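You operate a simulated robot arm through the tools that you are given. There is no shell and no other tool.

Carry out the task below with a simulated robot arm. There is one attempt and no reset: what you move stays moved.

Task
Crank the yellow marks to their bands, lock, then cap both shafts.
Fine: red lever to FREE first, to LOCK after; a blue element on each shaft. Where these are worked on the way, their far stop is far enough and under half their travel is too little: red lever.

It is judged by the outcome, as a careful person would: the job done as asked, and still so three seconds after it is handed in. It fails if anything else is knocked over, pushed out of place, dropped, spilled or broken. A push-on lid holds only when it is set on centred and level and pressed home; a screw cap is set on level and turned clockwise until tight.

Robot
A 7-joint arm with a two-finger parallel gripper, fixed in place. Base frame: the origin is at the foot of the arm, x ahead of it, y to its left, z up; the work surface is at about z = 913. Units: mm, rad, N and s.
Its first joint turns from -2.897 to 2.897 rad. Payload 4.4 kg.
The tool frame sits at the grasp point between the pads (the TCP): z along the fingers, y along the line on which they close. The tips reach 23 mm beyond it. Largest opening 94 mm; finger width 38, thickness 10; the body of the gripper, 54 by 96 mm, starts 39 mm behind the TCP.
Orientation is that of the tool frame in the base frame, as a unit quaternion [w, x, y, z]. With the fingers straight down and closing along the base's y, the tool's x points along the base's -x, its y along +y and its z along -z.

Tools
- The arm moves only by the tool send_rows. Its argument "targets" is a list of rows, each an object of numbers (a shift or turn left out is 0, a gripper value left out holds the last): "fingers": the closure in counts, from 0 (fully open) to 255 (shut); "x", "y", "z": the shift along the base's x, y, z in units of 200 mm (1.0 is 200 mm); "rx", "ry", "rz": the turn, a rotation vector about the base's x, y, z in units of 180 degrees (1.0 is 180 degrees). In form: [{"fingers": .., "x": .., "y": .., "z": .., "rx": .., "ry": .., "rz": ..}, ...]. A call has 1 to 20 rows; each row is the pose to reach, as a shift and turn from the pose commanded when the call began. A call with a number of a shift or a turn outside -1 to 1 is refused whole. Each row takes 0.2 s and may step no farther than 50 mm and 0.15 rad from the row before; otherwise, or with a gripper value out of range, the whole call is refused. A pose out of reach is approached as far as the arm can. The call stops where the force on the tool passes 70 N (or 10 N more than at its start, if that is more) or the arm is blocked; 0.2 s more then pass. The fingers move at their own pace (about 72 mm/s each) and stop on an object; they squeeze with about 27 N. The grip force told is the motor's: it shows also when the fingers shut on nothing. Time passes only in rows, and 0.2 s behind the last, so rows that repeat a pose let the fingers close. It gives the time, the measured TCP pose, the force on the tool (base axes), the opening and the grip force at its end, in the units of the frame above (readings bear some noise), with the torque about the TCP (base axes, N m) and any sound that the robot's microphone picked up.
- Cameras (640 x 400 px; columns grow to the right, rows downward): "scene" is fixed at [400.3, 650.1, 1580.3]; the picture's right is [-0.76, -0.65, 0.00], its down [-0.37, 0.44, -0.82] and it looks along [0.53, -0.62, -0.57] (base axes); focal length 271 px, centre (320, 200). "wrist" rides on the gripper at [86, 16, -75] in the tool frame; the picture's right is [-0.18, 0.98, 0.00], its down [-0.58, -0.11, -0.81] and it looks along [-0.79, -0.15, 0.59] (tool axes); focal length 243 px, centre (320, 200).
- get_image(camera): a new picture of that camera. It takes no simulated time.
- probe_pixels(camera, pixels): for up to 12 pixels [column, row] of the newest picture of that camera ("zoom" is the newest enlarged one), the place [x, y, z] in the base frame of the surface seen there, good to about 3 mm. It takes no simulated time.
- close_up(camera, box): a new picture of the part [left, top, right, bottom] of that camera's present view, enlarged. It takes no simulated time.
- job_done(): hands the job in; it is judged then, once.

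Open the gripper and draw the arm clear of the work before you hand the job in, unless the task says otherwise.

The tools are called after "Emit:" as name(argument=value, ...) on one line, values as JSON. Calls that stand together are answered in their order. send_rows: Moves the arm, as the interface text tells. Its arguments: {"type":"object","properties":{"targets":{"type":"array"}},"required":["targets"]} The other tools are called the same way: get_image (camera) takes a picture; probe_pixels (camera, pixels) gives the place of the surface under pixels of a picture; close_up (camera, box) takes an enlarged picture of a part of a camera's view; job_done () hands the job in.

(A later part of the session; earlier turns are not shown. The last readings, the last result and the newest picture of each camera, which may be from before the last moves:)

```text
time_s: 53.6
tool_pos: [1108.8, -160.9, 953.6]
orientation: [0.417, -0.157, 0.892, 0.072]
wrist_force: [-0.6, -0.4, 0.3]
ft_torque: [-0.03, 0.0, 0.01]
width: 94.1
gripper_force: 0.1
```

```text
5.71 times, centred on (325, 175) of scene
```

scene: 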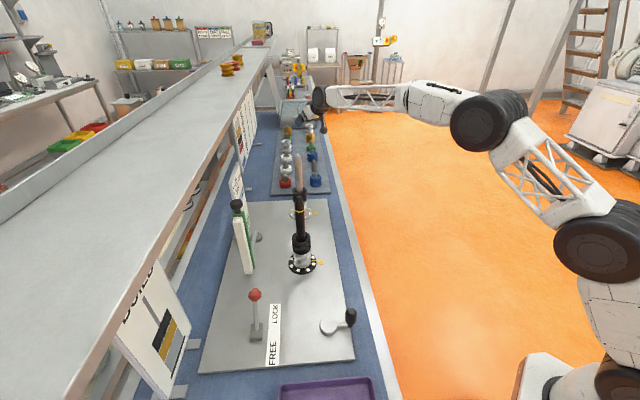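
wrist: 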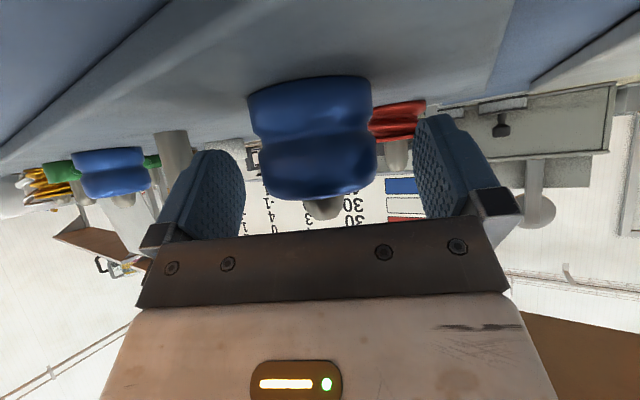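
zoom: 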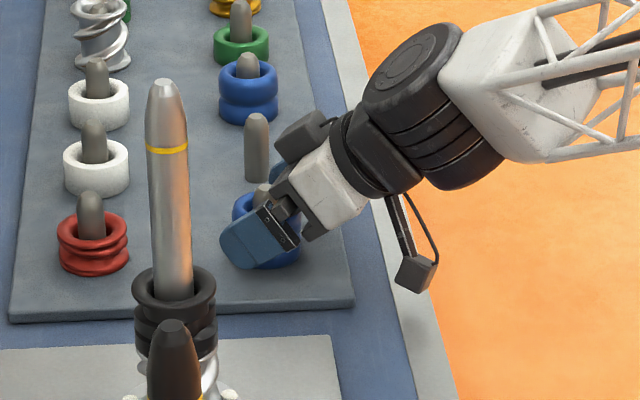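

The ring (cols 258–378 at row 165, centre ≈318) is now between the pads. I close the fingers.

Emit:
send_rows(targets=[{"fingers": 255}, {"fingers": 255}, {"fingers": 255}, {"fingers": 255}])

Emit:
get_image(camera="wrist")

```text
time_s: 54.6
tool_pos: [1107.8, -161.2, 953.3]
orientation: [0.416, -0.158, 0.893, 0.073]
wrist_force: [0.7, 0.6, 0.3]
ft_torque: [0.08, -0.02, -0.03]
width: 55.6
gripper_force: 27.1
```

```text
taken
```

wrist: 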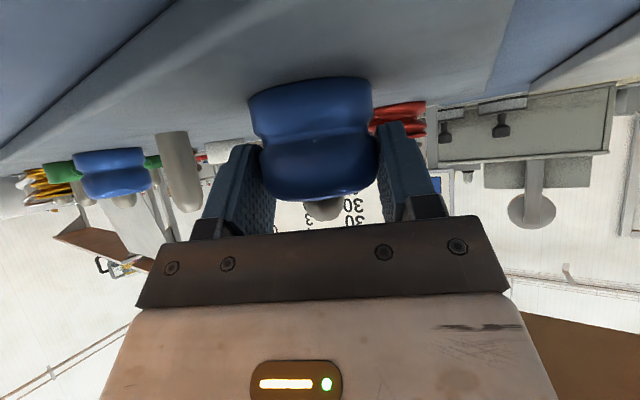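

Gripped at 55.6 mm with almost no side force. I lift straight up 100 mm off the peg.

Emit:
send_rows(targets=[{"z": 0.05}, {"z": 0.12}, {"z": 0.2}, {"z": 0.3}, {"z": 0.4}, {"z": 0.5}, {"z": 0.55}])

Emit:
get_image(camera="wrist")

Emit:
close_up(camera="scene", box=[270, 100, 370, 190])

```text
time_s: 56.2
tool_pos: [1105.8, -161.6, 1064.0]
orientation: [0.416, -0.158, 0.893, 0.074]
wrist_force: [1.1, -0.1, -2.2]
ft_torque: [-0.02, 0.0, -0.01]
width: 55.7
gripper_force: 27.2
```

```text
taken
```

wrist: 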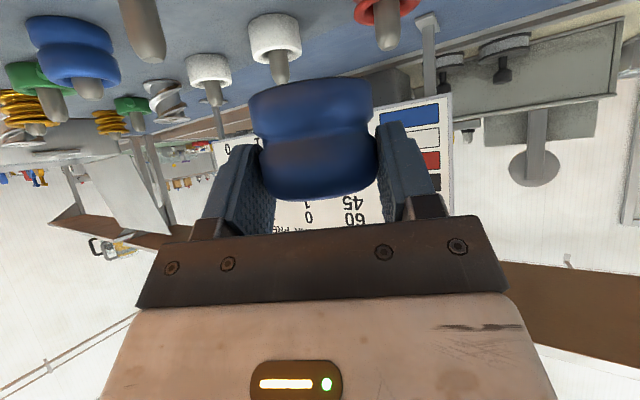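

```text
4.44 times, centred on (320, 145) of scene
```

zoom: 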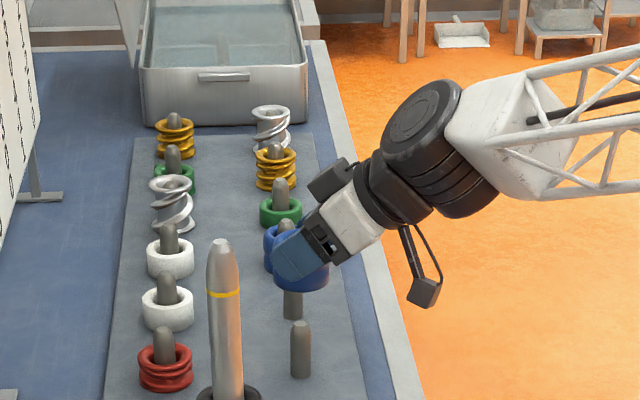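

The ring is lifted cleanly off its peg. I now measure the two shaft tips precisely in scene zooms.

Emit:
close_up(camera="scene", box=[280, 180, 320, 210])

Emit:
probe_pixels(camera="zoom", pixels=[[221, 211], [214, 218], [228, 218], [221, 214], [221, 222], [195, 330], [245, 330], [221, 330], [205, 380], [237, 380]])

```text
13.33 times, centred on (300, 195) of scene
```

zoom: 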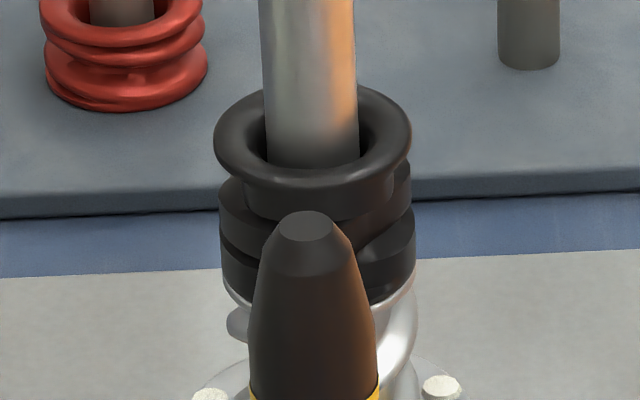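

```text
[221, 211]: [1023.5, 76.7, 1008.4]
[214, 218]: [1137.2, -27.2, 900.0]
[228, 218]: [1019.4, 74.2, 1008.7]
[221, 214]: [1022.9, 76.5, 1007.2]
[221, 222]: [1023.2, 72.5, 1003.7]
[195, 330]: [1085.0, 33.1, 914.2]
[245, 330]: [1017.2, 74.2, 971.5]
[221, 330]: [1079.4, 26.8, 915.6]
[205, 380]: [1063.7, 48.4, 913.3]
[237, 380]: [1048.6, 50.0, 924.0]
```

I use the correct pixels for the shaft‑1 tip (flat top at (307,227)), its yellow ring, and the black element's top rim on shaft 2.

Emit:
probe_pixels(camera="zoom", pixels=[[307, 227], [300, 227], [314, 227], [307, 219], [307, 235], [307, 300], [307, 360], [313, 100], [235, 140], [395, 140], [313, 178], [313, 92]])

Emit:
close_up(camera="scene", box=[280, 140, 320, 170])

Emit:
probe_pixels(camera="zoom", pixels=[[265, 190], [262, 195], [268, 195], [265, 200], [265, 260], [265, 350], [240, 330], [292, 330]])

```text
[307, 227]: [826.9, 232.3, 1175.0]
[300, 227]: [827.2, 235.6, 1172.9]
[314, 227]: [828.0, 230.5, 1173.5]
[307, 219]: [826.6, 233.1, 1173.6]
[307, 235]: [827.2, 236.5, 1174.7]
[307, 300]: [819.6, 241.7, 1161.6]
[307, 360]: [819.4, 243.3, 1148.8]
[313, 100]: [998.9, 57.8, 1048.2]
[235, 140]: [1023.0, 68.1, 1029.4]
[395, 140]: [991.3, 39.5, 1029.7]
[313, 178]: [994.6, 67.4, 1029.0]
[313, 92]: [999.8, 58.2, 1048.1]
```

```text
13.33 times, centred on (300, 155) of scene
```

zoom: 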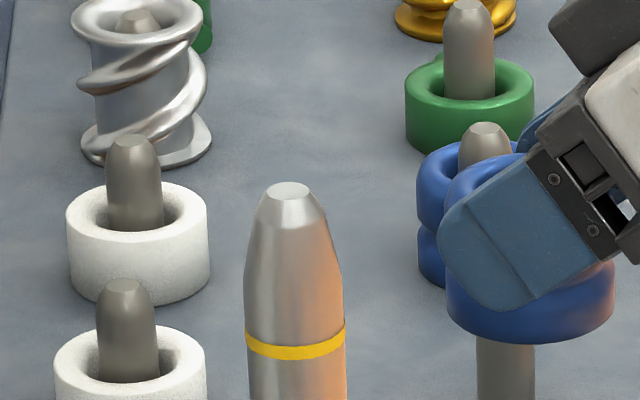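

```text
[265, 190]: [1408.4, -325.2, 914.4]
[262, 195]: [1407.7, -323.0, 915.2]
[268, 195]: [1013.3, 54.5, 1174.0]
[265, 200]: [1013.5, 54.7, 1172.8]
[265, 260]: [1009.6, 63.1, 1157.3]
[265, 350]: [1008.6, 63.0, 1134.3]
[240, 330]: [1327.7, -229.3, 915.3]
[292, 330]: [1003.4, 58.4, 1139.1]
```

The stack tops are at z≈1030 and shaft tips at z≈1174; shaft 1 axis ≈ (826.4,234.3). I probe the held ring to determine its axis relative to the TCP.

Emit:
get_image(camera="wrist")

Emit:
probe_pixels(camera="wrist", pixels=[[280, 165], [300, 165], [318, 165], [340, 165], [360, 165], [270, 105], [290, 105], [312, 105], [335, 105], [355, 105], [318, 190], [312, 85]])

```text
taken
```

wrist: 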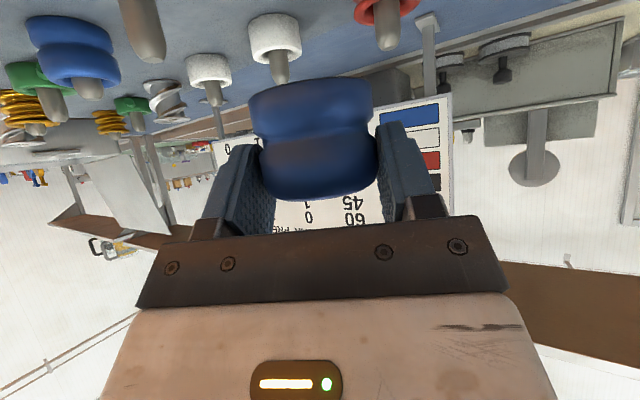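

```text
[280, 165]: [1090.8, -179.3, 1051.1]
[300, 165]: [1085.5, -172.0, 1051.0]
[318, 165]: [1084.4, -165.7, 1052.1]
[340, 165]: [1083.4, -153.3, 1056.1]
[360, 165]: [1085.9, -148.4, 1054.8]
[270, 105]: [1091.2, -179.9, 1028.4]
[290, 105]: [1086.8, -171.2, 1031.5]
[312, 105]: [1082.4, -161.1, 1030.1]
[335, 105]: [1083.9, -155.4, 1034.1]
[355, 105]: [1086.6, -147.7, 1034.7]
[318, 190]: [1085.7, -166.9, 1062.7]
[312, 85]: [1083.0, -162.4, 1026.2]
```

Held ring axis is ≈5.5 mm ahead of the TCP along the approach direction; its bottom is ~38 mm below the TCP. I raise to z≈1240 (clear of shaft tips) and travel back toward shaft 1 via the front side.

Emit:
send_rows(targets=[{"z": 0.2}, {"z": 0.42}, {"z": 0.65}, {"z": 0.885}, {"x": -0.2, "y": 0.1, "z": 0.885}, {"x": -0.4, "y": 0.2, "z": 0.885}, {"x": -0.6, "y": 0.3, "z": 0.885}, {"x": -0.8, "y": 0.4, "z": 0.885}, {"x": -1.0, "y": 0.5, "z": 0.885}])

Emit:
get_image(camera="scene")

```text
time_s: 58.2
tool_pos: [905.8, -60.5, 1239.7]
orientation: [0.416, -0.158, 0.893, 0.073]
wrist_force: [0.5, 0.3, -2.2]
ft_torque: [-0.03, 0.0, 0.02]
width: 55.6
gripper_force: 26.7
```

```text
taken
```

scene: 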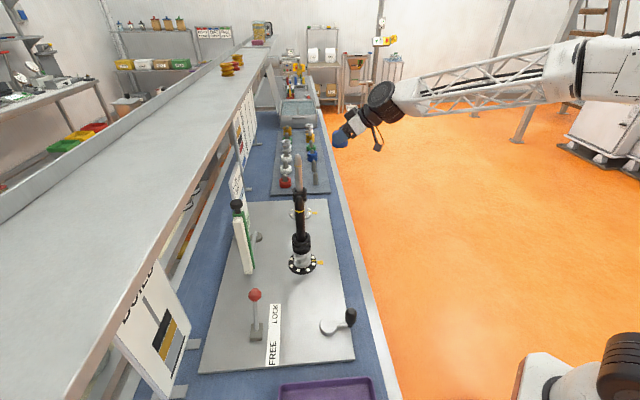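

All clear. I move on toward shaft 1, stopping short of it on the base side at the same height.

Emit:
send_rows(targets=[{"x": -0.123, "y": 0.152}, {"x": -0.246, "y": 0.303}, {"x": -0.369, "y": 0.455}, {"x": -0.492, "y": 0.607}, {"x": -0.615, "y": 0.758}, {"x": -0.738, "y": 0.91}])

Emit:
get_image(camera="wrist")

Emit:
get_image(camera="scene")

```text
time_s: 59.6
tool_pos: [760.5, 122.2, 1239.5]
orientation: [0.416, -0.157, 0.893, 0.073]
wrist_force: [-0.1, -0.3, -1.7]
ft_torque: [0.01, 0.0, 0.01]
width: 55.5
gripper_force: 26.9
```

```text
taken
```

wrist: 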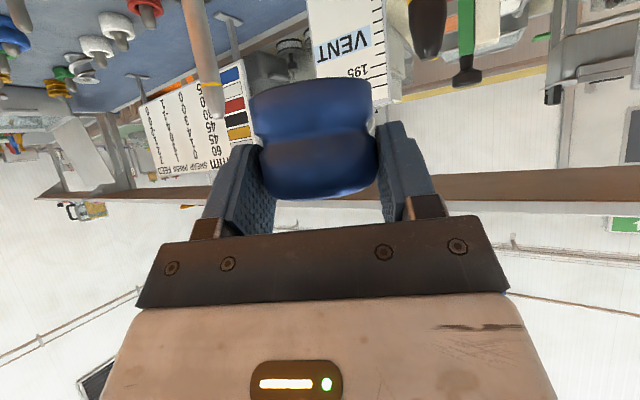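

```text
taken
```

scene: 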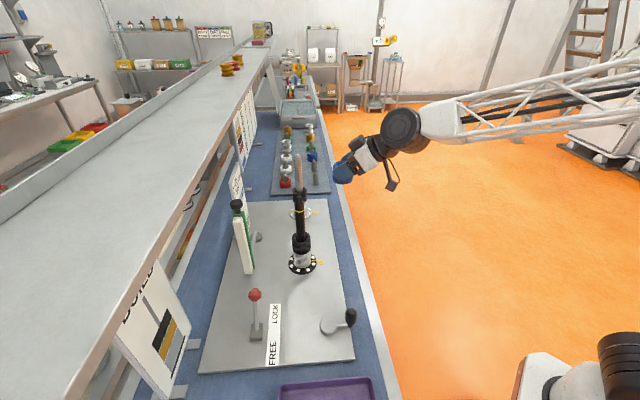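

Shaft 1's tip shows at (428,50) in the wrist view. I move over it at the same height.

Emit:
send_rows(targets=[{"x": 0.08, "y": 0.14}, {"x": 0.16, "y": 0.29}, {"x": 0.24, "y": 0.43}, {"x": 0.306, "y": 0.5625}, {"x": 0.306, "y": 0.5625}])

Emit:
get_image(camera="wrist")

Emit:
close_up(camera="scene", box=[270, 150, 350, 220])

```text
time_s: 60.8
tool_pos: [823.5, 232.0, 1241.5]
orientation: [0.417, -0.157, 0.892, 0.073]
wrist_force: [-0.3, 0.0, -1.7]
ft_torque: [0.0, 0.03, -0.01]
width: 55.8
gripper_force: 27.3
```

```text
taken
```

wrist: 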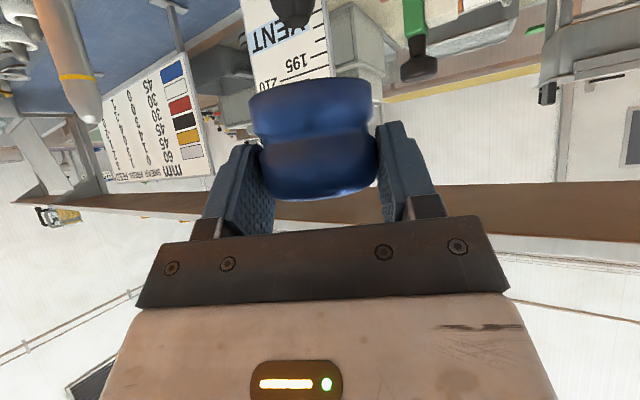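

```text
5.71 times, centred on (310, 185) of scene
```

zoom: 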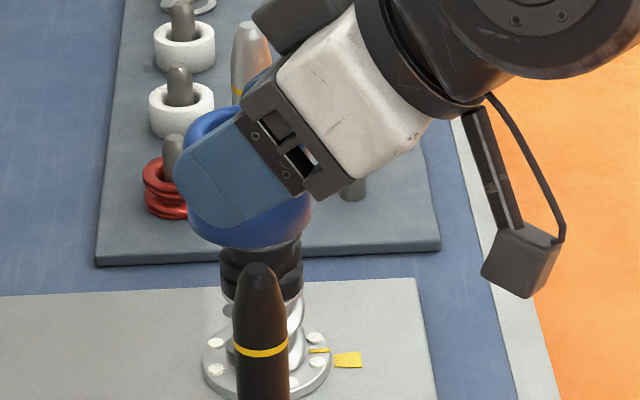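

The ring is nearly over the tip; I zoom in from both cameras to measure the remaining offset between the ring axis and shaft axis.

Emit:
close_up(camera="scene", box=[280, 170, 325, 205])

Emit:
close_up(camera="wrist", box=[230, 0, 400, 110])

Emit:
probe_pixels(camera="wrist", pixels=[[280, 165], [300, 165], [318, 165], [340, 165], [360, 165], [270, 105], [290, 105], [312, 105], [335, 105], [355, 105], [292, 18], [292, 5]])

```text
11.43 times, centred on (302, 188) of scene
```

zoom: 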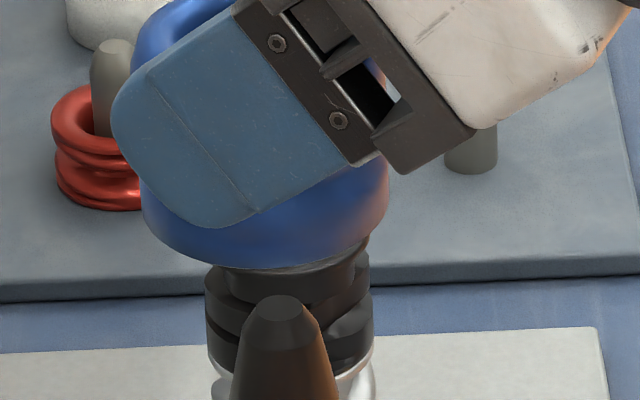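

```text
3.64 times, centred on (315, 55) of wrist
```

zoom: 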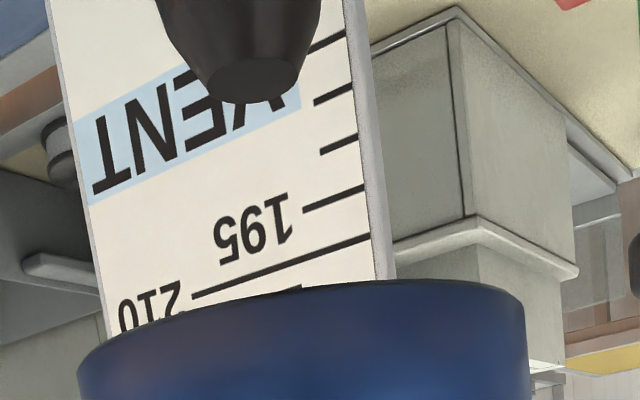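

```text
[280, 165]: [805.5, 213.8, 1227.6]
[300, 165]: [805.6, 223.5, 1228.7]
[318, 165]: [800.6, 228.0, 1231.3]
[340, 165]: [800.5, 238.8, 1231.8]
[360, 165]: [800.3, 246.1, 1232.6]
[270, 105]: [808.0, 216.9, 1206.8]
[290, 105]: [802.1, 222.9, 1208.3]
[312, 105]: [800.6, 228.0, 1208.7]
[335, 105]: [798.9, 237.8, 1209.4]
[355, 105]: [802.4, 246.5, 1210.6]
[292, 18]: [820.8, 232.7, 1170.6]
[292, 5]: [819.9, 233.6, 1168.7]
```

Ring and shaft axes agree within ~3 mm; I apply a small correction (−1.3,−2.4) and lower so that the ring just starts over the bullet tip.

Emit:
send_rows(targets=[{"x": -0.0065, "y": -0.012, "z": -0.05}, {"x": -0.0065, "y": -0.012, "z": -0.1}, {"x": -0.0065, "y": -0.012, "z": -0.15}, {"x": -0.0065, "y": -0.012, "z": -0.2}])

Emit:
close_up(camera="scene", box=[280, 175, 325, 210])

Emit:
get_image(camera="wrist")

```text
time_s: 61.8
tool_pos: [818.3, 230.2, 1200.5]
orientation: [0.416, -0.158, 0.892, 0.073]
wrist_force: [-0.5, 0.1, -2.2]
ft_torque: [0.0, -0.04, -0.04]
width: 55.8
gripper_force: 27.2
```

```text
11.43 times, centred on (302, 192) of scene
```

zoom: 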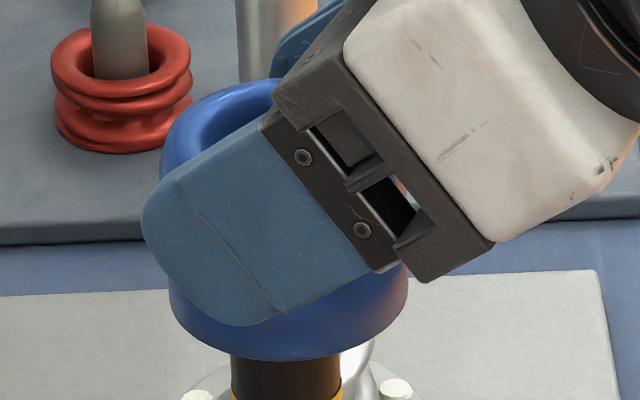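

```text
taken
```

wrist: 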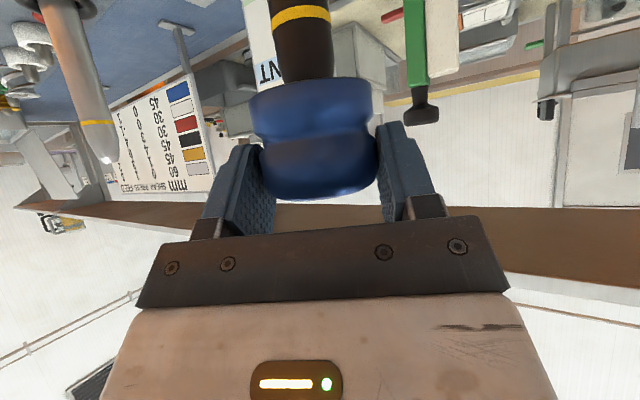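

The ring now encircles the tip with no contact force. I lower it along the shaft in small steps, watching force.

Emit:
send_rows(targets=[{"z": -0.05}, {"z": -0.1}, {"z": -0.15}, {"z": -0.2}, {"z": -0.25}, {"z": -0.3}])

Emit:
close_up(camera="scene", box=[275, 175, 335, 230])

Emit:
get_image(camera="wrist")

```text
time_s: 63.2
tool_pos: [819.3, 229.2, 1140.5]
orientation: [0.418, -0.157, 0.892, 0.074]
wrist_force: [0.5, 0.0, -1.3]
ft_torque: [0.01, 0.02, 0.02]
width: 55.6
gripper_force: 27.3
```

```text
7.27 times, centred on (305, 202) of scene
```

zoom: 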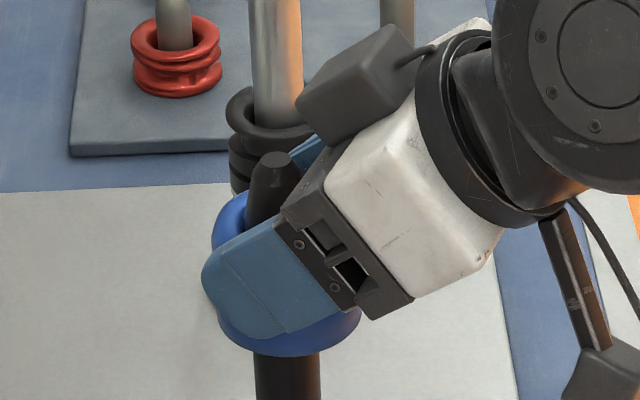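

```text
taken
```

wrist: 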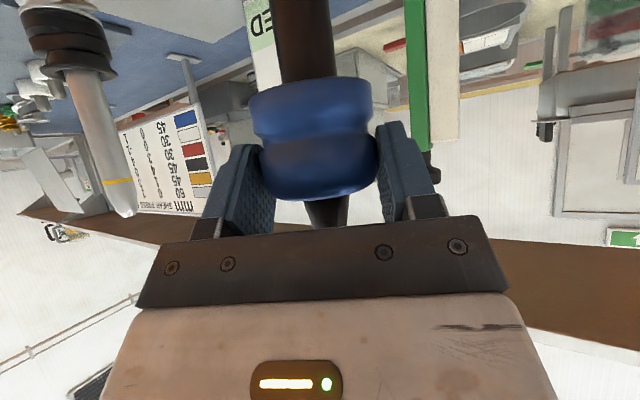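

The tip passes beside the hand's palm as planned. I continue lowering 30 mm in small steps and check clearance and force.

Emit:
send_rows(targets=[{"z": -0.04}, {"z": -0.08}, {"z": -0.12}, {"z": -0.15}])

Emit:
close_up(camera="scene", box=[275, 185, 335, 240])

Emit:
get_image(camera="wrist")

```text
time_s: 64.2
tool_pos: [818.2, 230.6, 1109.8]
orientation: [0.416, -0.157, 0.893, 0.073]
wrist_force: [-0.2, 0.7, -1.4]
ft_torque: [0.0, 0.0, -0.01]
width: 55.6
gripper_force: 27.1
```

```text
7.27 times, centred on (305, 212) of scene
```

zoom: 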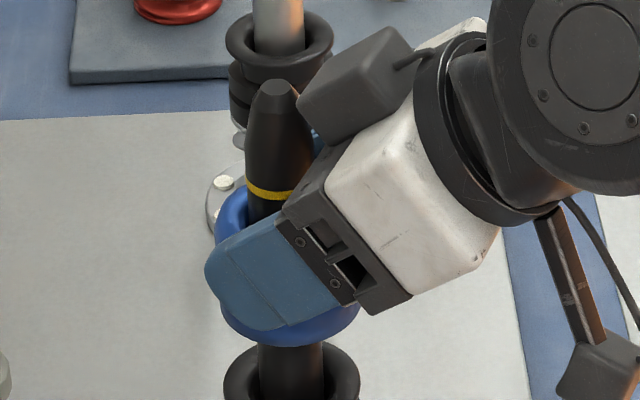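

```text
taken
```

wrist: 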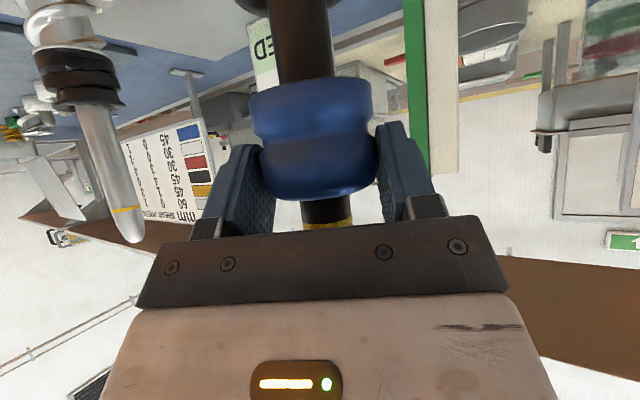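

Clearance to the palm is fine; the dark box on the hand's upper side (350,85 in zoom) comes close to the shaft in this projection, so I probe it against the shaft before lowering on.

Emit:
close_up(camera="scene", box=[285, 185, 330, 220])

Emit:
probe_pixels(camera="zoom", pixels=[[275, 85], [255, 120], [300, 100], [310, 150], [310, 180], [360, 130], [400, 100], [240, 150], [235, 60], [330, 60], [380, 30], [270, 190]])

```text
11.43 times, centred on (308, 202) of scene
```

zoom: 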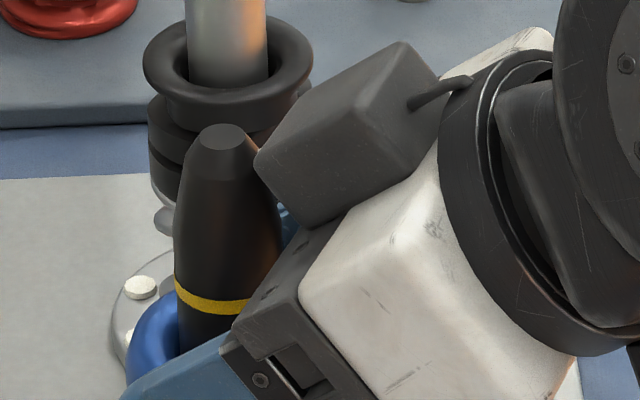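

```text
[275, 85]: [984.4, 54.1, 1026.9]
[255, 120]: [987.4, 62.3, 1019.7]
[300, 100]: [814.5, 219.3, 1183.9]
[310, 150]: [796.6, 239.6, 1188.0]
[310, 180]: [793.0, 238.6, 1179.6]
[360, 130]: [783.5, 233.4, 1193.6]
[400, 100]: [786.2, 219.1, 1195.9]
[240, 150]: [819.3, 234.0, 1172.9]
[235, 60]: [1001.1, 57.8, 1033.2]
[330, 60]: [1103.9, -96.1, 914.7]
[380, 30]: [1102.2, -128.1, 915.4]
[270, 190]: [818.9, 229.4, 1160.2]
```

Emit:
probe_pixels(camera="zoom", pixels=[[262, 160], [262, 170], [275, 140], [290, 120], [320, 90], [350, 65], [285, 205], [295, 220], [275, 180], [300, 190], [312, 222], [340, 70]])

```text
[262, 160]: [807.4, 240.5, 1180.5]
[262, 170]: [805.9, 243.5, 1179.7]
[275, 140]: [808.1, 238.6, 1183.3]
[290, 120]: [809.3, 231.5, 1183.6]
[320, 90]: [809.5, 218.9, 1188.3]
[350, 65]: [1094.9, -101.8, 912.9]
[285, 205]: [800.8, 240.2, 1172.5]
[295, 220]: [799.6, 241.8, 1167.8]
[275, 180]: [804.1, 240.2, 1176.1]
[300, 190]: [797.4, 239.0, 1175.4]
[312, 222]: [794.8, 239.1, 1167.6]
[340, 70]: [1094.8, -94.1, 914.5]
```

The box's leading edge is ~16.5 mm from the shaft axis (shaft radius ~13), so there's a slim ~3.5 mm gap. I lower 20 mm more with a 1.5 mm shift back (using the ring's bore clearance), and watch the forces.

Emit:
send_rows(targets=[{"x": -0.004, "y": -0.0013, "z": -0.02}, {"x": -0.007, "y": -0.0025, "z": -0.05}, {"x": -0.007, "y": -0.0025, "z": -0.08}, {"x": -0.007, "y": -0.0025, "z": -0.1}])

Emit:
close_up(camera="scene", box=[285, 190, 330, 225])

```text
time_s: 65.2
tool_pos: [817.8, 230.5, 1090.4]
orientation: [0.416, -0.158, 0.892, 0.073]
wrist_force: [-0.1, 0.4, -2.0]
ft_torque: [-0.02, -0.01, 0.02]
width: 55.6
gripper_force: 26.6
```

```text
11.43 times, centred on (308, 208) of scene
```

zoom: 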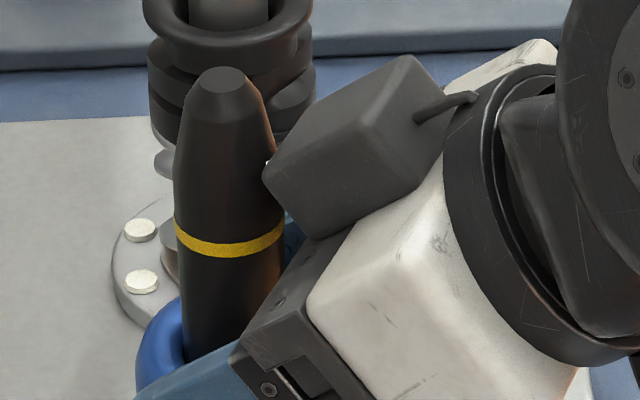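

No contact forces and the box still clears. I lower the remaining ~20 mm in small steps until the ring seats on the stack.

Emit:
send_rows(targets=[{"z": -0.025}, {"z": -0.05}, {"z": -0.075}, {"z": -0.095}, {"z": -0.105}])

Emit:
close_up(camera="scene", box=[275, 195, 335, 250])

Emit:
get_image(camera="wrist")

```text
time_s: 66.4
tool_pos: [819.2, 229.4, 1069.5]
orientation: [0.416, -0.157, 0.893, 0.074]
wrist_force: [-1.4, 0.9, -2.9]
ft_torque: [0.01, 0.0, 0.0]
width: 55.5
gripper_force: 27.0
```

```text
7.27 times, centred on (305, 222) of scene
```

zoom: 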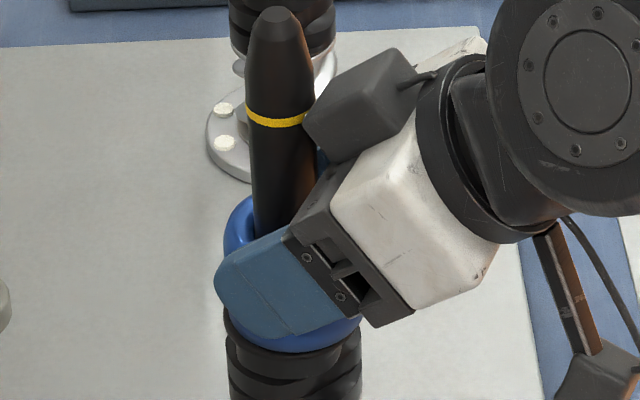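

```text
taken
```

wrist: 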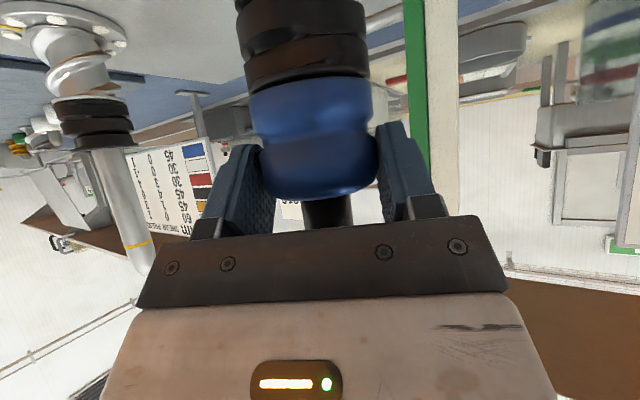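

The ring is just above the black element with nearly no gap. I lower a few mm more to feel contact.

Emit:
send_rows(targets=[{"z": -0.008}, {"z": -0.015}, {"z": -0.015}])

```text
time_s: 67.2
tool_pos: [818.9, 228.6, 1067.3]
orientation: [0.417, -0.157, 0.892, 0.073]
wrist_force: [-1.8, 0.4, 6.8]
ft_torque: [0.08, 0.21, 0.0]
width: 55.8
gripper_force: 26.7
```

Contact felt (+7 N), so the ring is seated. I open the fingers and withdraw horizontally away from the shaft.

Emit:
send_rows(targets=[{"fingers": 130}, {"fingers": 60}, {"fingers": 0}, {"fingers": 0}, {"fingers": 0}])

Emit:
get_image(camera="wrist")

Emit:
close_up(camera="scene", box=[275, 195, 335, 250])

```text
time_s: 68.4
tool_pos: [818.2, 228.9, 1066.7]
orientation: [0.416, -0.158, 0.892, 0.075]
wrist_force: [0.1, -0.3, 0.2]
ft_torque: [-0.01, 0.03, 0.0]
width: 94.1
gripper_force: 0.1
```

```text
taken
```

wrist: 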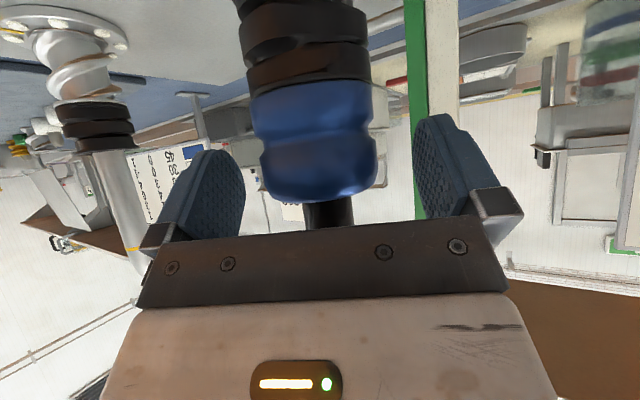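

```text
7.27 times, centred on (305, 222) of scene
```

zoom: 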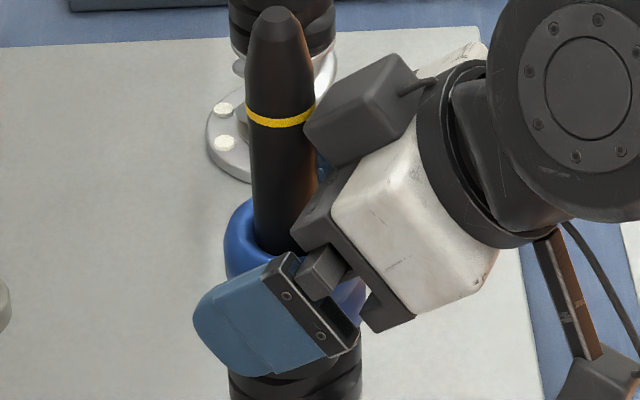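

The ring sits on the black element and the fingers are clear. I withdraw backward along the approach direction.

Emit:
send_rows(targets=[{"x": -0.1, "y": -0.036}, {"x": -0.25, "y": -0.091}, {"x": -0.43, "y": -0.157}, {"x": -0.61, "y": -0.222}, {"x": -0.66, "y": -0.3, "z": 0.2}, {"x": -0.66, "y": -0.45, "z": 0.4}])

Emit:
close_up(camera="scene", box=[265, 180, 345, 290])

Emit:
get_image(camera="wrist")

```text
time_s: 69.8
tool_pos: [685.7, 138.1, 1145.3]
orientation: [0.415, -0.158, 0.893, 0.074]
wrist_force: [0.7, -0.6, 0.2]
ft_torque: [0.0, 0.01, 0.02]
width: 94.0
gripper_force: 0.1
```

```text
3.64 times, centred on (305, 235) of scene
```

zoom: 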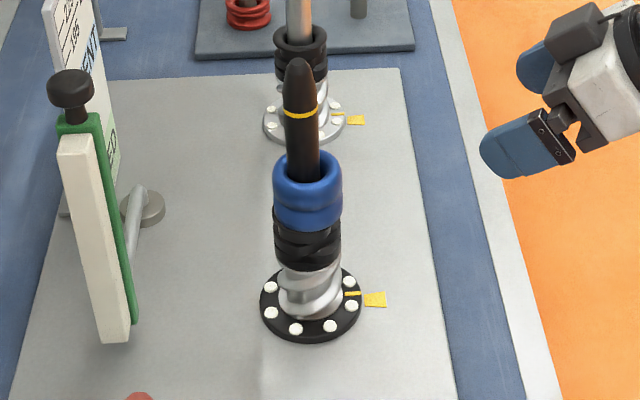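

```text
taken
```

wrist: 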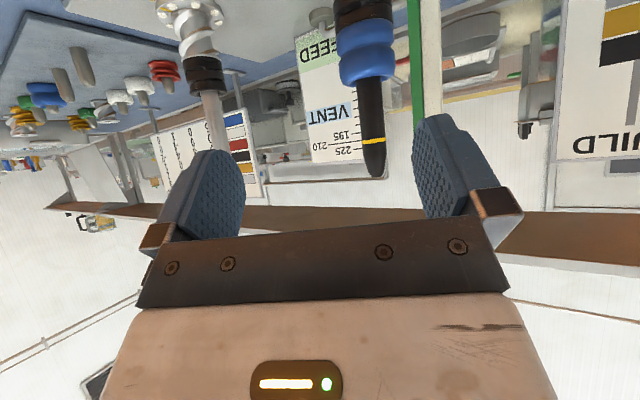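

The blue ring is level on shaft 1. Now I travel around the front toward the second blue ring.

Emit:
send_rows(targets=[{"x": 0.095, "y": -0.166, "z": 0.042}, {"x": 0.19, "y": -0.332, "z": 0.083}, {"x": 0.284, "y": -0.498, "z": 0.125}, {"x": 0.378, "y": -0.663, "z": 0.167}, {"x": 0.473, "y": -0.829, "z": 0.208}, {"x": 0.5675, "y": -0.995, "z": 0.25}])

Emit:
send_rows(targets=[{"x": 0.136, "y": -0.136, "z": -0.033}, {"x": 0.271, "y": -0.272, "z": -0.066}, {"x": 0.407, "y": -0.408, "z": -0.099}, {"x": 0.543, "y": -0.544, "z": -0.131}, {"x": 0.679, "y": -0.68, "z": -0.164}, {"x": 0.814, "y": -0.816, "z": -0.197}, {"x": 0.95, "y": -0.9525, "z": -0.23}])

Emit:
send_rows(targets=[{"x": 0.155, "y": -0.107, "z": -0.084}, {"x": 0.31, "y": -0.214, "z": -0.168}, {"x": 0.466, "y": -0.321, "z": -0.252}, {"x": 0.621, "y": -0.427, "z": -0.337}, {"x": 0.776, "y": -0.534, "z": -0.421}, {"x": 0.9315, "y": -0.641, "z": -0.485}])

Emit:
get_image(camera="wrist")

Emit:
get_image(camera="scene")

```text
time_s: 71.2
tool_pos: [799.4, -59.8, 1196.5]
orientation: [0.416, -0.158, 0.892, 0.073]
wrist_force: [0.1, 0.0, 0.0]
ft_torque: [-0.03, 0.0, 0.01]
width: 94.0
gripper_force: 0.1
```

```text
time_s: 72.8
tool_pos: [992.0, -250.6, 1150.7]
orientation: [0.418, -0.157, 0.892, 0.073]
wrist_force: [-0.3, -0.1, 0.2]
ft_torque: [0.0, 0.02, 0.0]
width: 94.0
gripper_force: 0.0
```

```text
time_s: 74.2
tool_pos: [1177.3, -378.3, 1055.9]
orientation: [0.417, -0.158, 0.892, 0.073]
wrist_force: [-0.6, -0.1, 0.9]
ft_torque: [0.0, 0.07, 0.01]
width: 94.2
gripper_force: 0.1
```

```text
taken
```

wrist: 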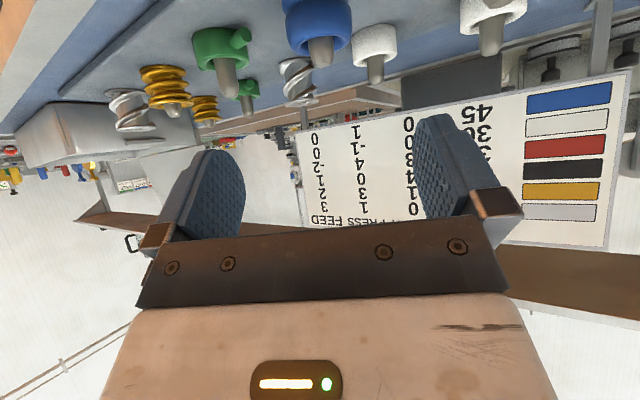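

```text
taken
```

scene: 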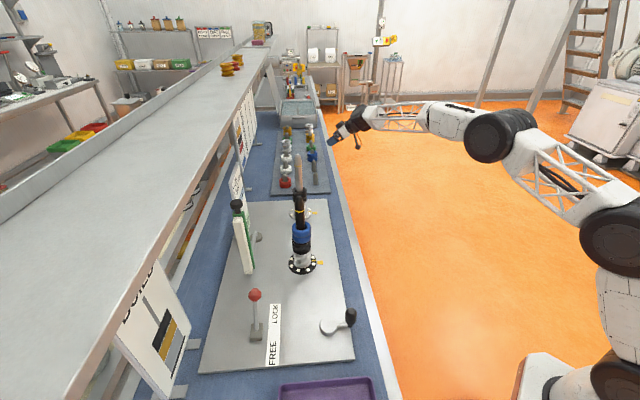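

At standoff, ring 2 is at (320,25), on the finger mid-plane. I approach two thirds of the way along the tool axis.

Emit:
send_rows(targets=[{"fingers": 0, "x": 0.12, "y": 0.044, "z": -0.111}, {"x": 0.24, "y": 0.087, "z": -0.222}, {"x": 0.36, "y": 0.131, "z": -0.333}])

Emit:
get_image(camera="wrist")

Emit:
close_up(camera="scene", box=[280, 110, 370, 180])

```text
time_s: 75.0
tool_pos: [1248.1, -353.1, 989.2]
orientation: [0.417, -0.157, 0.892, 0.072]
wrist_force: [0.4, -0.4, 0.6]
ft_torque: [-0.03, 0.05, 0.0]
width: 94.1
gripper_force: 0.0
```

```text
taken
```

wrist: 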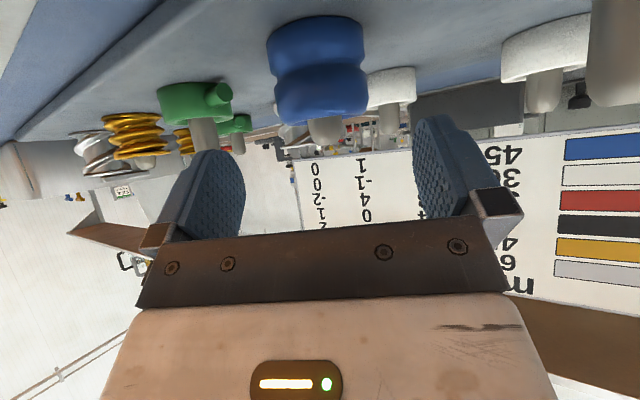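

```text
5.71 times, centred on (325, 145) of scene
```

zoom: 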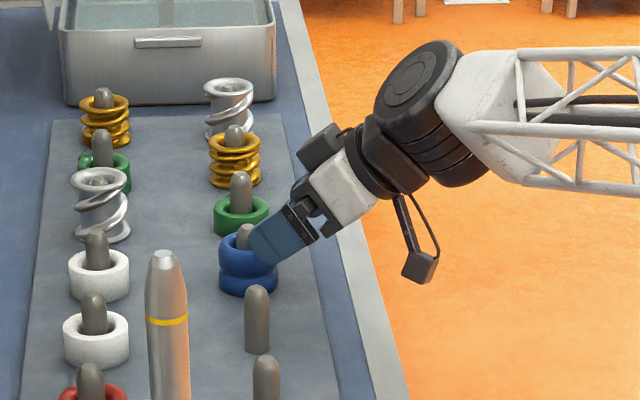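

Ring 2's upper lobe spans 274–368 (centre 321), well centred. I go in to the grasp pose.

Emit:
send_rows(targets=[{"x": 0.06, "y": 0.022, "z": -0.056}, {"x": 0.12, "y": 0.044, "z": -0.111}, {"x": 0.1805, "y": 0.0655, "z": -0.167}, {"x": 0.1805, "y": 0.0655, "z": -0.167}])

Emit:
get_image(camera="wrist")

Emit:
close_up(camera="scene", box=[280, 110, 370, 180])

```text
time_s: 76.0
tool_pos: [1284.3, -339.0, 953.5]
orientation: [0.417, -0.156, 0.892, 0.073]
wrist_force: [-0.7, -0.2, -0.7]
ft_torque: [-0.02, 0.03, 0.03]
width: 94.0
gripper_force: 0.1
```

```text
taken
```

wrist: 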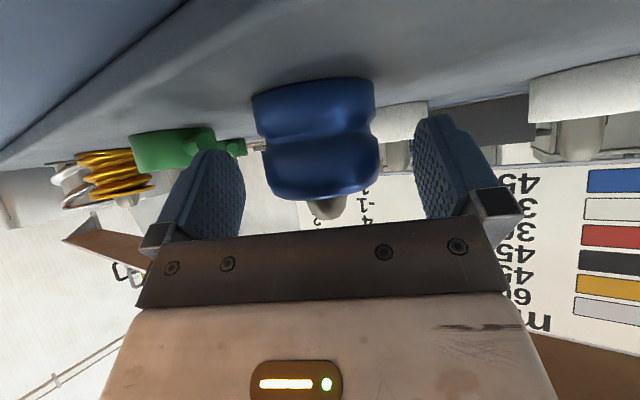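

```text
5.71 times, centred on (325, 145) of scene
```

zoom: 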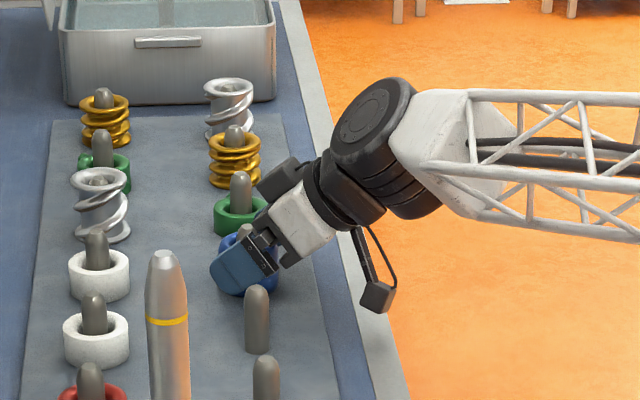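

Pose reached with the ring centred (col ≈320). I close the fingers.

Emit:
send_rows(targets=[{"fingers": 255}, {"fingers": 255}, {"fingers": 255}, {"fingers": 255}])

Emit:
get_image(camera="wrist")

```text
time_s: 77.0
tool_pos: [1283.3, -339.7, 952.8]
orientation: [0.416, -0.157, 0.892, 0.073]
wrist_force: [0.4, 0.7, 1.9]
ft_torque: [0.11, -0.08, -0.03]
width: 51.7
gripper_force: 26.8
```

```text
taken
```

wrist: 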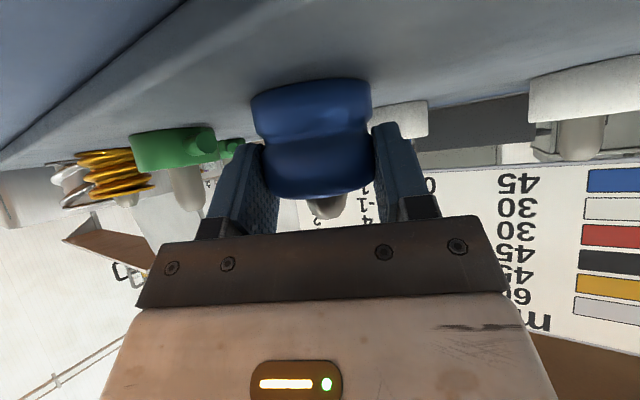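

The grip stopped at 51.7 mm (55.6 mm on ring 1), so I look closely at how the ring sits in the fingers before lifting.

Emit:
close_up(camera="wrist", box=[210, 60, 430, 240])

Emit:
close_up(camera="scene", box=[295, 135, 335, 170])

Emit:
probe_pixels(camera="wrist", pixels=[[280, 160], [300, 160], [318, 160], [340, 160], [360, 160], [270, 105], [290, 105], [312, 105], [335, 105], [355, 105], [328, 207]])

```text
2.22 times, centred on (320, 150) of wrist
```

zoom: 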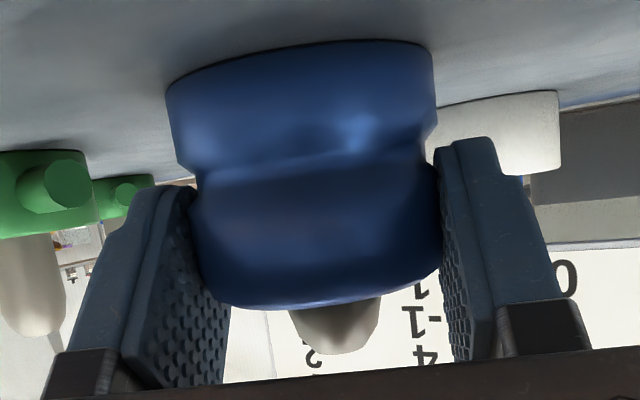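

```text
11.43 times, centred on (315, 152) of scene
```

zoom: 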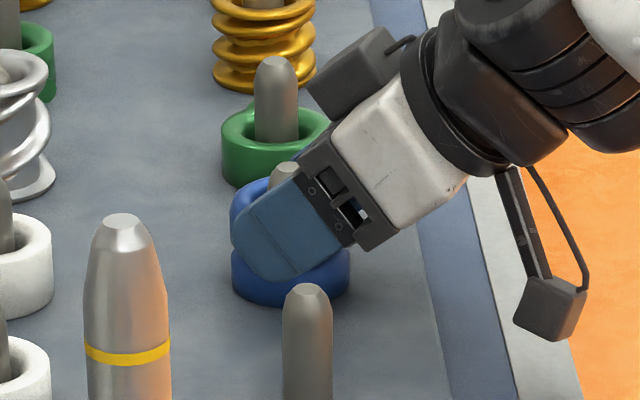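

```text
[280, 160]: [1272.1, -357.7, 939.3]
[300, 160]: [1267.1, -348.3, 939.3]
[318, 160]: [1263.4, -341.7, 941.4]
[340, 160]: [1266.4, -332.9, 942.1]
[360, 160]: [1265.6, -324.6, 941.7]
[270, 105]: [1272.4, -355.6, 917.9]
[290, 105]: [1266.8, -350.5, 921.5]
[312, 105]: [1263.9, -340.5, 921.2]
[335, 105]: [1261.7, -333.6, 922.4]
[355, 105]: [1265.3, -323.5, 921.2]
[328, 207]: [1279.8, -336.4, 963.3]
```

The upper lobe of this element is slightly narrower (non-round), which explains the width; it's held squarely. I lift it straight up.

Emit:
send_rows(targets=[{"z": 0.04}, {"z": 0.1}, {"z": 0.18}, {"z": 0.28}, {"z": 0.38}, {"z": 0.48}, {"z": 0.55}])

Emit:
get_image(camera="wrist")

Emit:
close_up(camera="scene", box=[280, 100, 350, 170])

```text
time_s: 78.6
tool_pos: [1284.6, -338.5, 1061.9]
orientation: [0.416, -0.158, 0.892, 0.074]
wrist_force: [0.7, -0.5, -2.9]
ft_torque: [0.0, -0.02, -0.01]
width: 51.9
gripper_force: 26.6
```

```text
taken
```

wrist: 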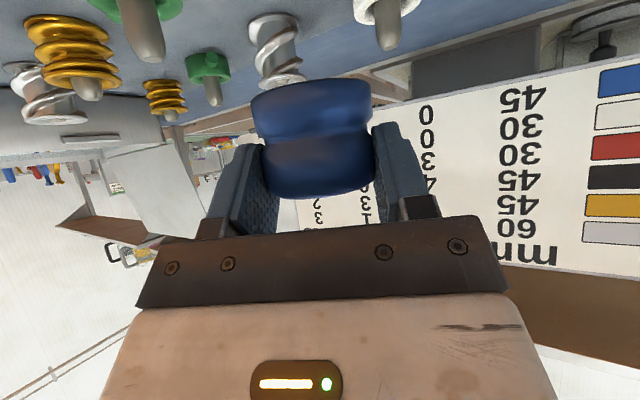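

```text
5.71 times, centred on (315, 135) of scene
```

zoom: 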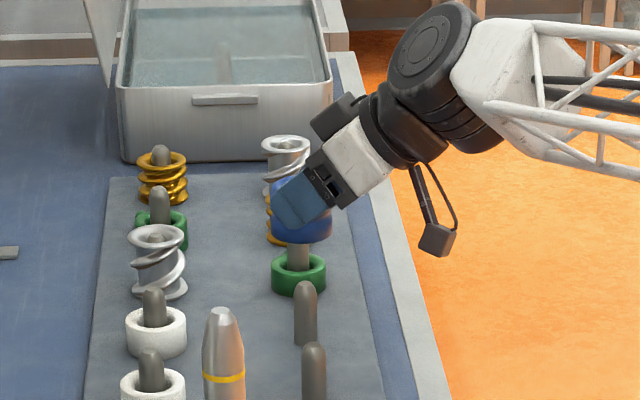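

Lifted cleanly. I re-measure the ring's axis relative to the TCP in this pose.

Emit:
probe_pixels(camera="wrist", pixels=[[280, 165], [300, 165], [318, 165], [340, 165], [360, 165], [270, 105], [290, 105], [312, 105], [335, 105], [355, 105]])

Emit:
close_up(camera="scene", box=[300, 125, 335, 155])

```text
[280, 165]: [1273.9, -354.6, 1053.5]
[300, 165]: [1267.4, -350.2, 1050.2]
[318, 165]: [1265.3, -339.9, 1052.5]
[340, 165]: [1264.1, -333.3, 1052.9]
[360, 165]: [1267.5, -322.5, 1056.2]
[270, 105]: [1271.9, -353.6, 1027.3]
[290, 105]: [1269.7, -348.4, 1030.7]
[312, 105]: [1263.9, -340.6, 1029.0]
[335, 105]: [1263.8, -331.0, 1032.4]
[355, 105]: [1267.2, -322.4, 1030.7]
```

```text
13.33 times, centred on (318, 140) of scene
```

zoom: 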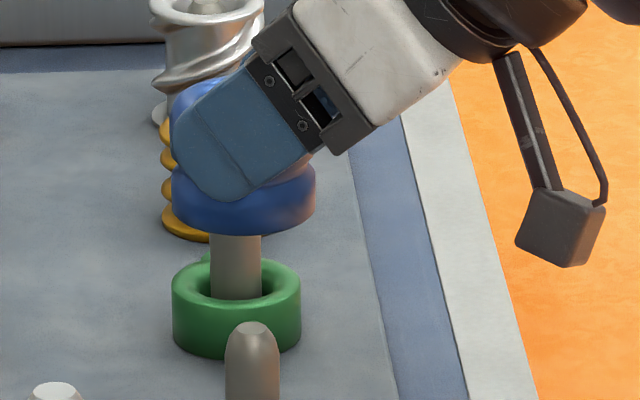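

Ring axis ≈ 9 mm ahead of the TCP this time. I carry it back around the front and up to z≈1245.

Emit:
send_rows(targets=[{"x": -0.16, "y": 0.035, "z": 0.08}, {"x": -0.35, "y": 0.075, "z": 0.17}, {"x": -0.55, "y": 0.115, "z": 0.26}, {"x": -0.74, "y": 0.155, "z": 0.35}, {"x": -0.922, "y": 0.195, "z": 0.435}])

Emit:
send_rows(targets=[{"x": -0.125, "y": 0.125, "z": 0.08}, {"x": -0.25, "y": 0.25, "z": 0.16}, {"x": -0.375, "y": 0.375, "z": 0.24}, {"x": -0.5, "y": 0.5, "z": 0.32}, {"x": -0.625, "y": 0.625, "z": 0.4}, {"x": -0.75, "y": 0.75, "z": 0.475}])

Emit:
get_image(camera="wrist")

Emit:
get_image(camera="scene")

```text
time_s: 79.8
tool_pos: [1100.7, -300.7, 1148.6]
orientation: [0.415, -0.159, 0.893, 0.075]
wrist_force: [-0.2, -0.7, -3.6]
ft_torque: [0.01, -0.04, -0.01]
width: 51.4
gripper_force: 27.0
```

```text
time_s: 81.2
tool_pos: [951.3, -150.3, 1244.5]
orientation: [0.415, -0.156, 0.893, 0.073]
wrist_force: [0.0, 0.0, -2.9]
ft_torque: [-0.02, -0.01, 0.02]
width: 51.8
gripper_force: 27.2
```

```text
taken
```

wrist: 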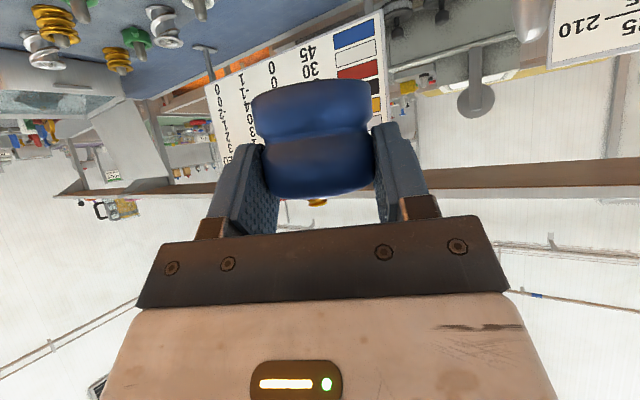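

```text
taken
```

scene: 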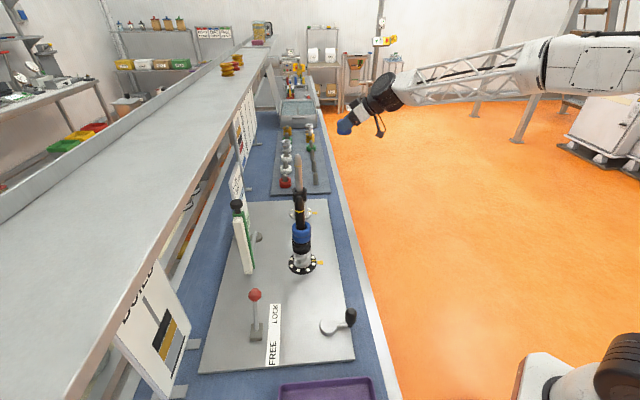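

Still held securely. I move over shaft 2 at z≈1245.

Emit:
send_rows(targets=[{"x": 0.05, "y": 0.2}, {"x": 0.1, "y": 0.4}, {"x": 0.15, "y": 0.6}, {"x": 0.2, "y": 0.8}, {"x": 0.24, "y": 0.93}, {"x": 0.254, "y": 0.9765}, {"x": 0.254, "y": 0.9765}])

Emit:
get_image(camera="wrist")

Emit:
close_up(camera="scene", box=[280, 125, 325, 160])

```text
time_s: 82.8
tool_pos: [1001.9, 45.7, 1246.2]
orientation: [0.415, -0.158, 0.893, 0.073]
wrist_force: [0.3, 0.0, -2.0]
ft_torque: [-0.03, 0.01, -0.02]
width: 51.6
gripper_force: 27.2
```

```text
taken
```

wrist: 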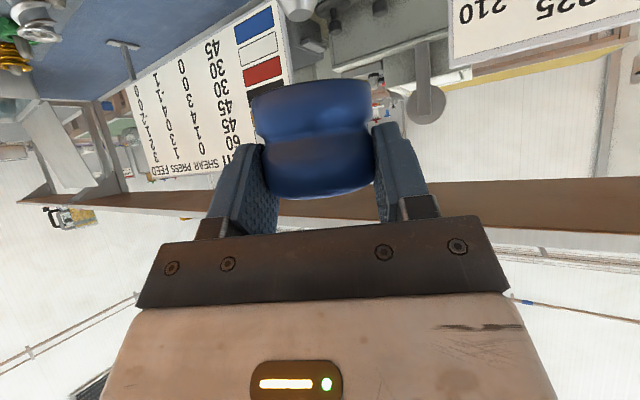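

```text
11.43 times, centred on (302, 142) of scene
```

zoom: 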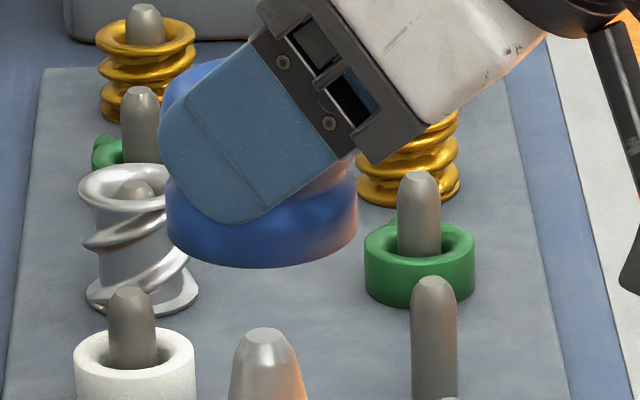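

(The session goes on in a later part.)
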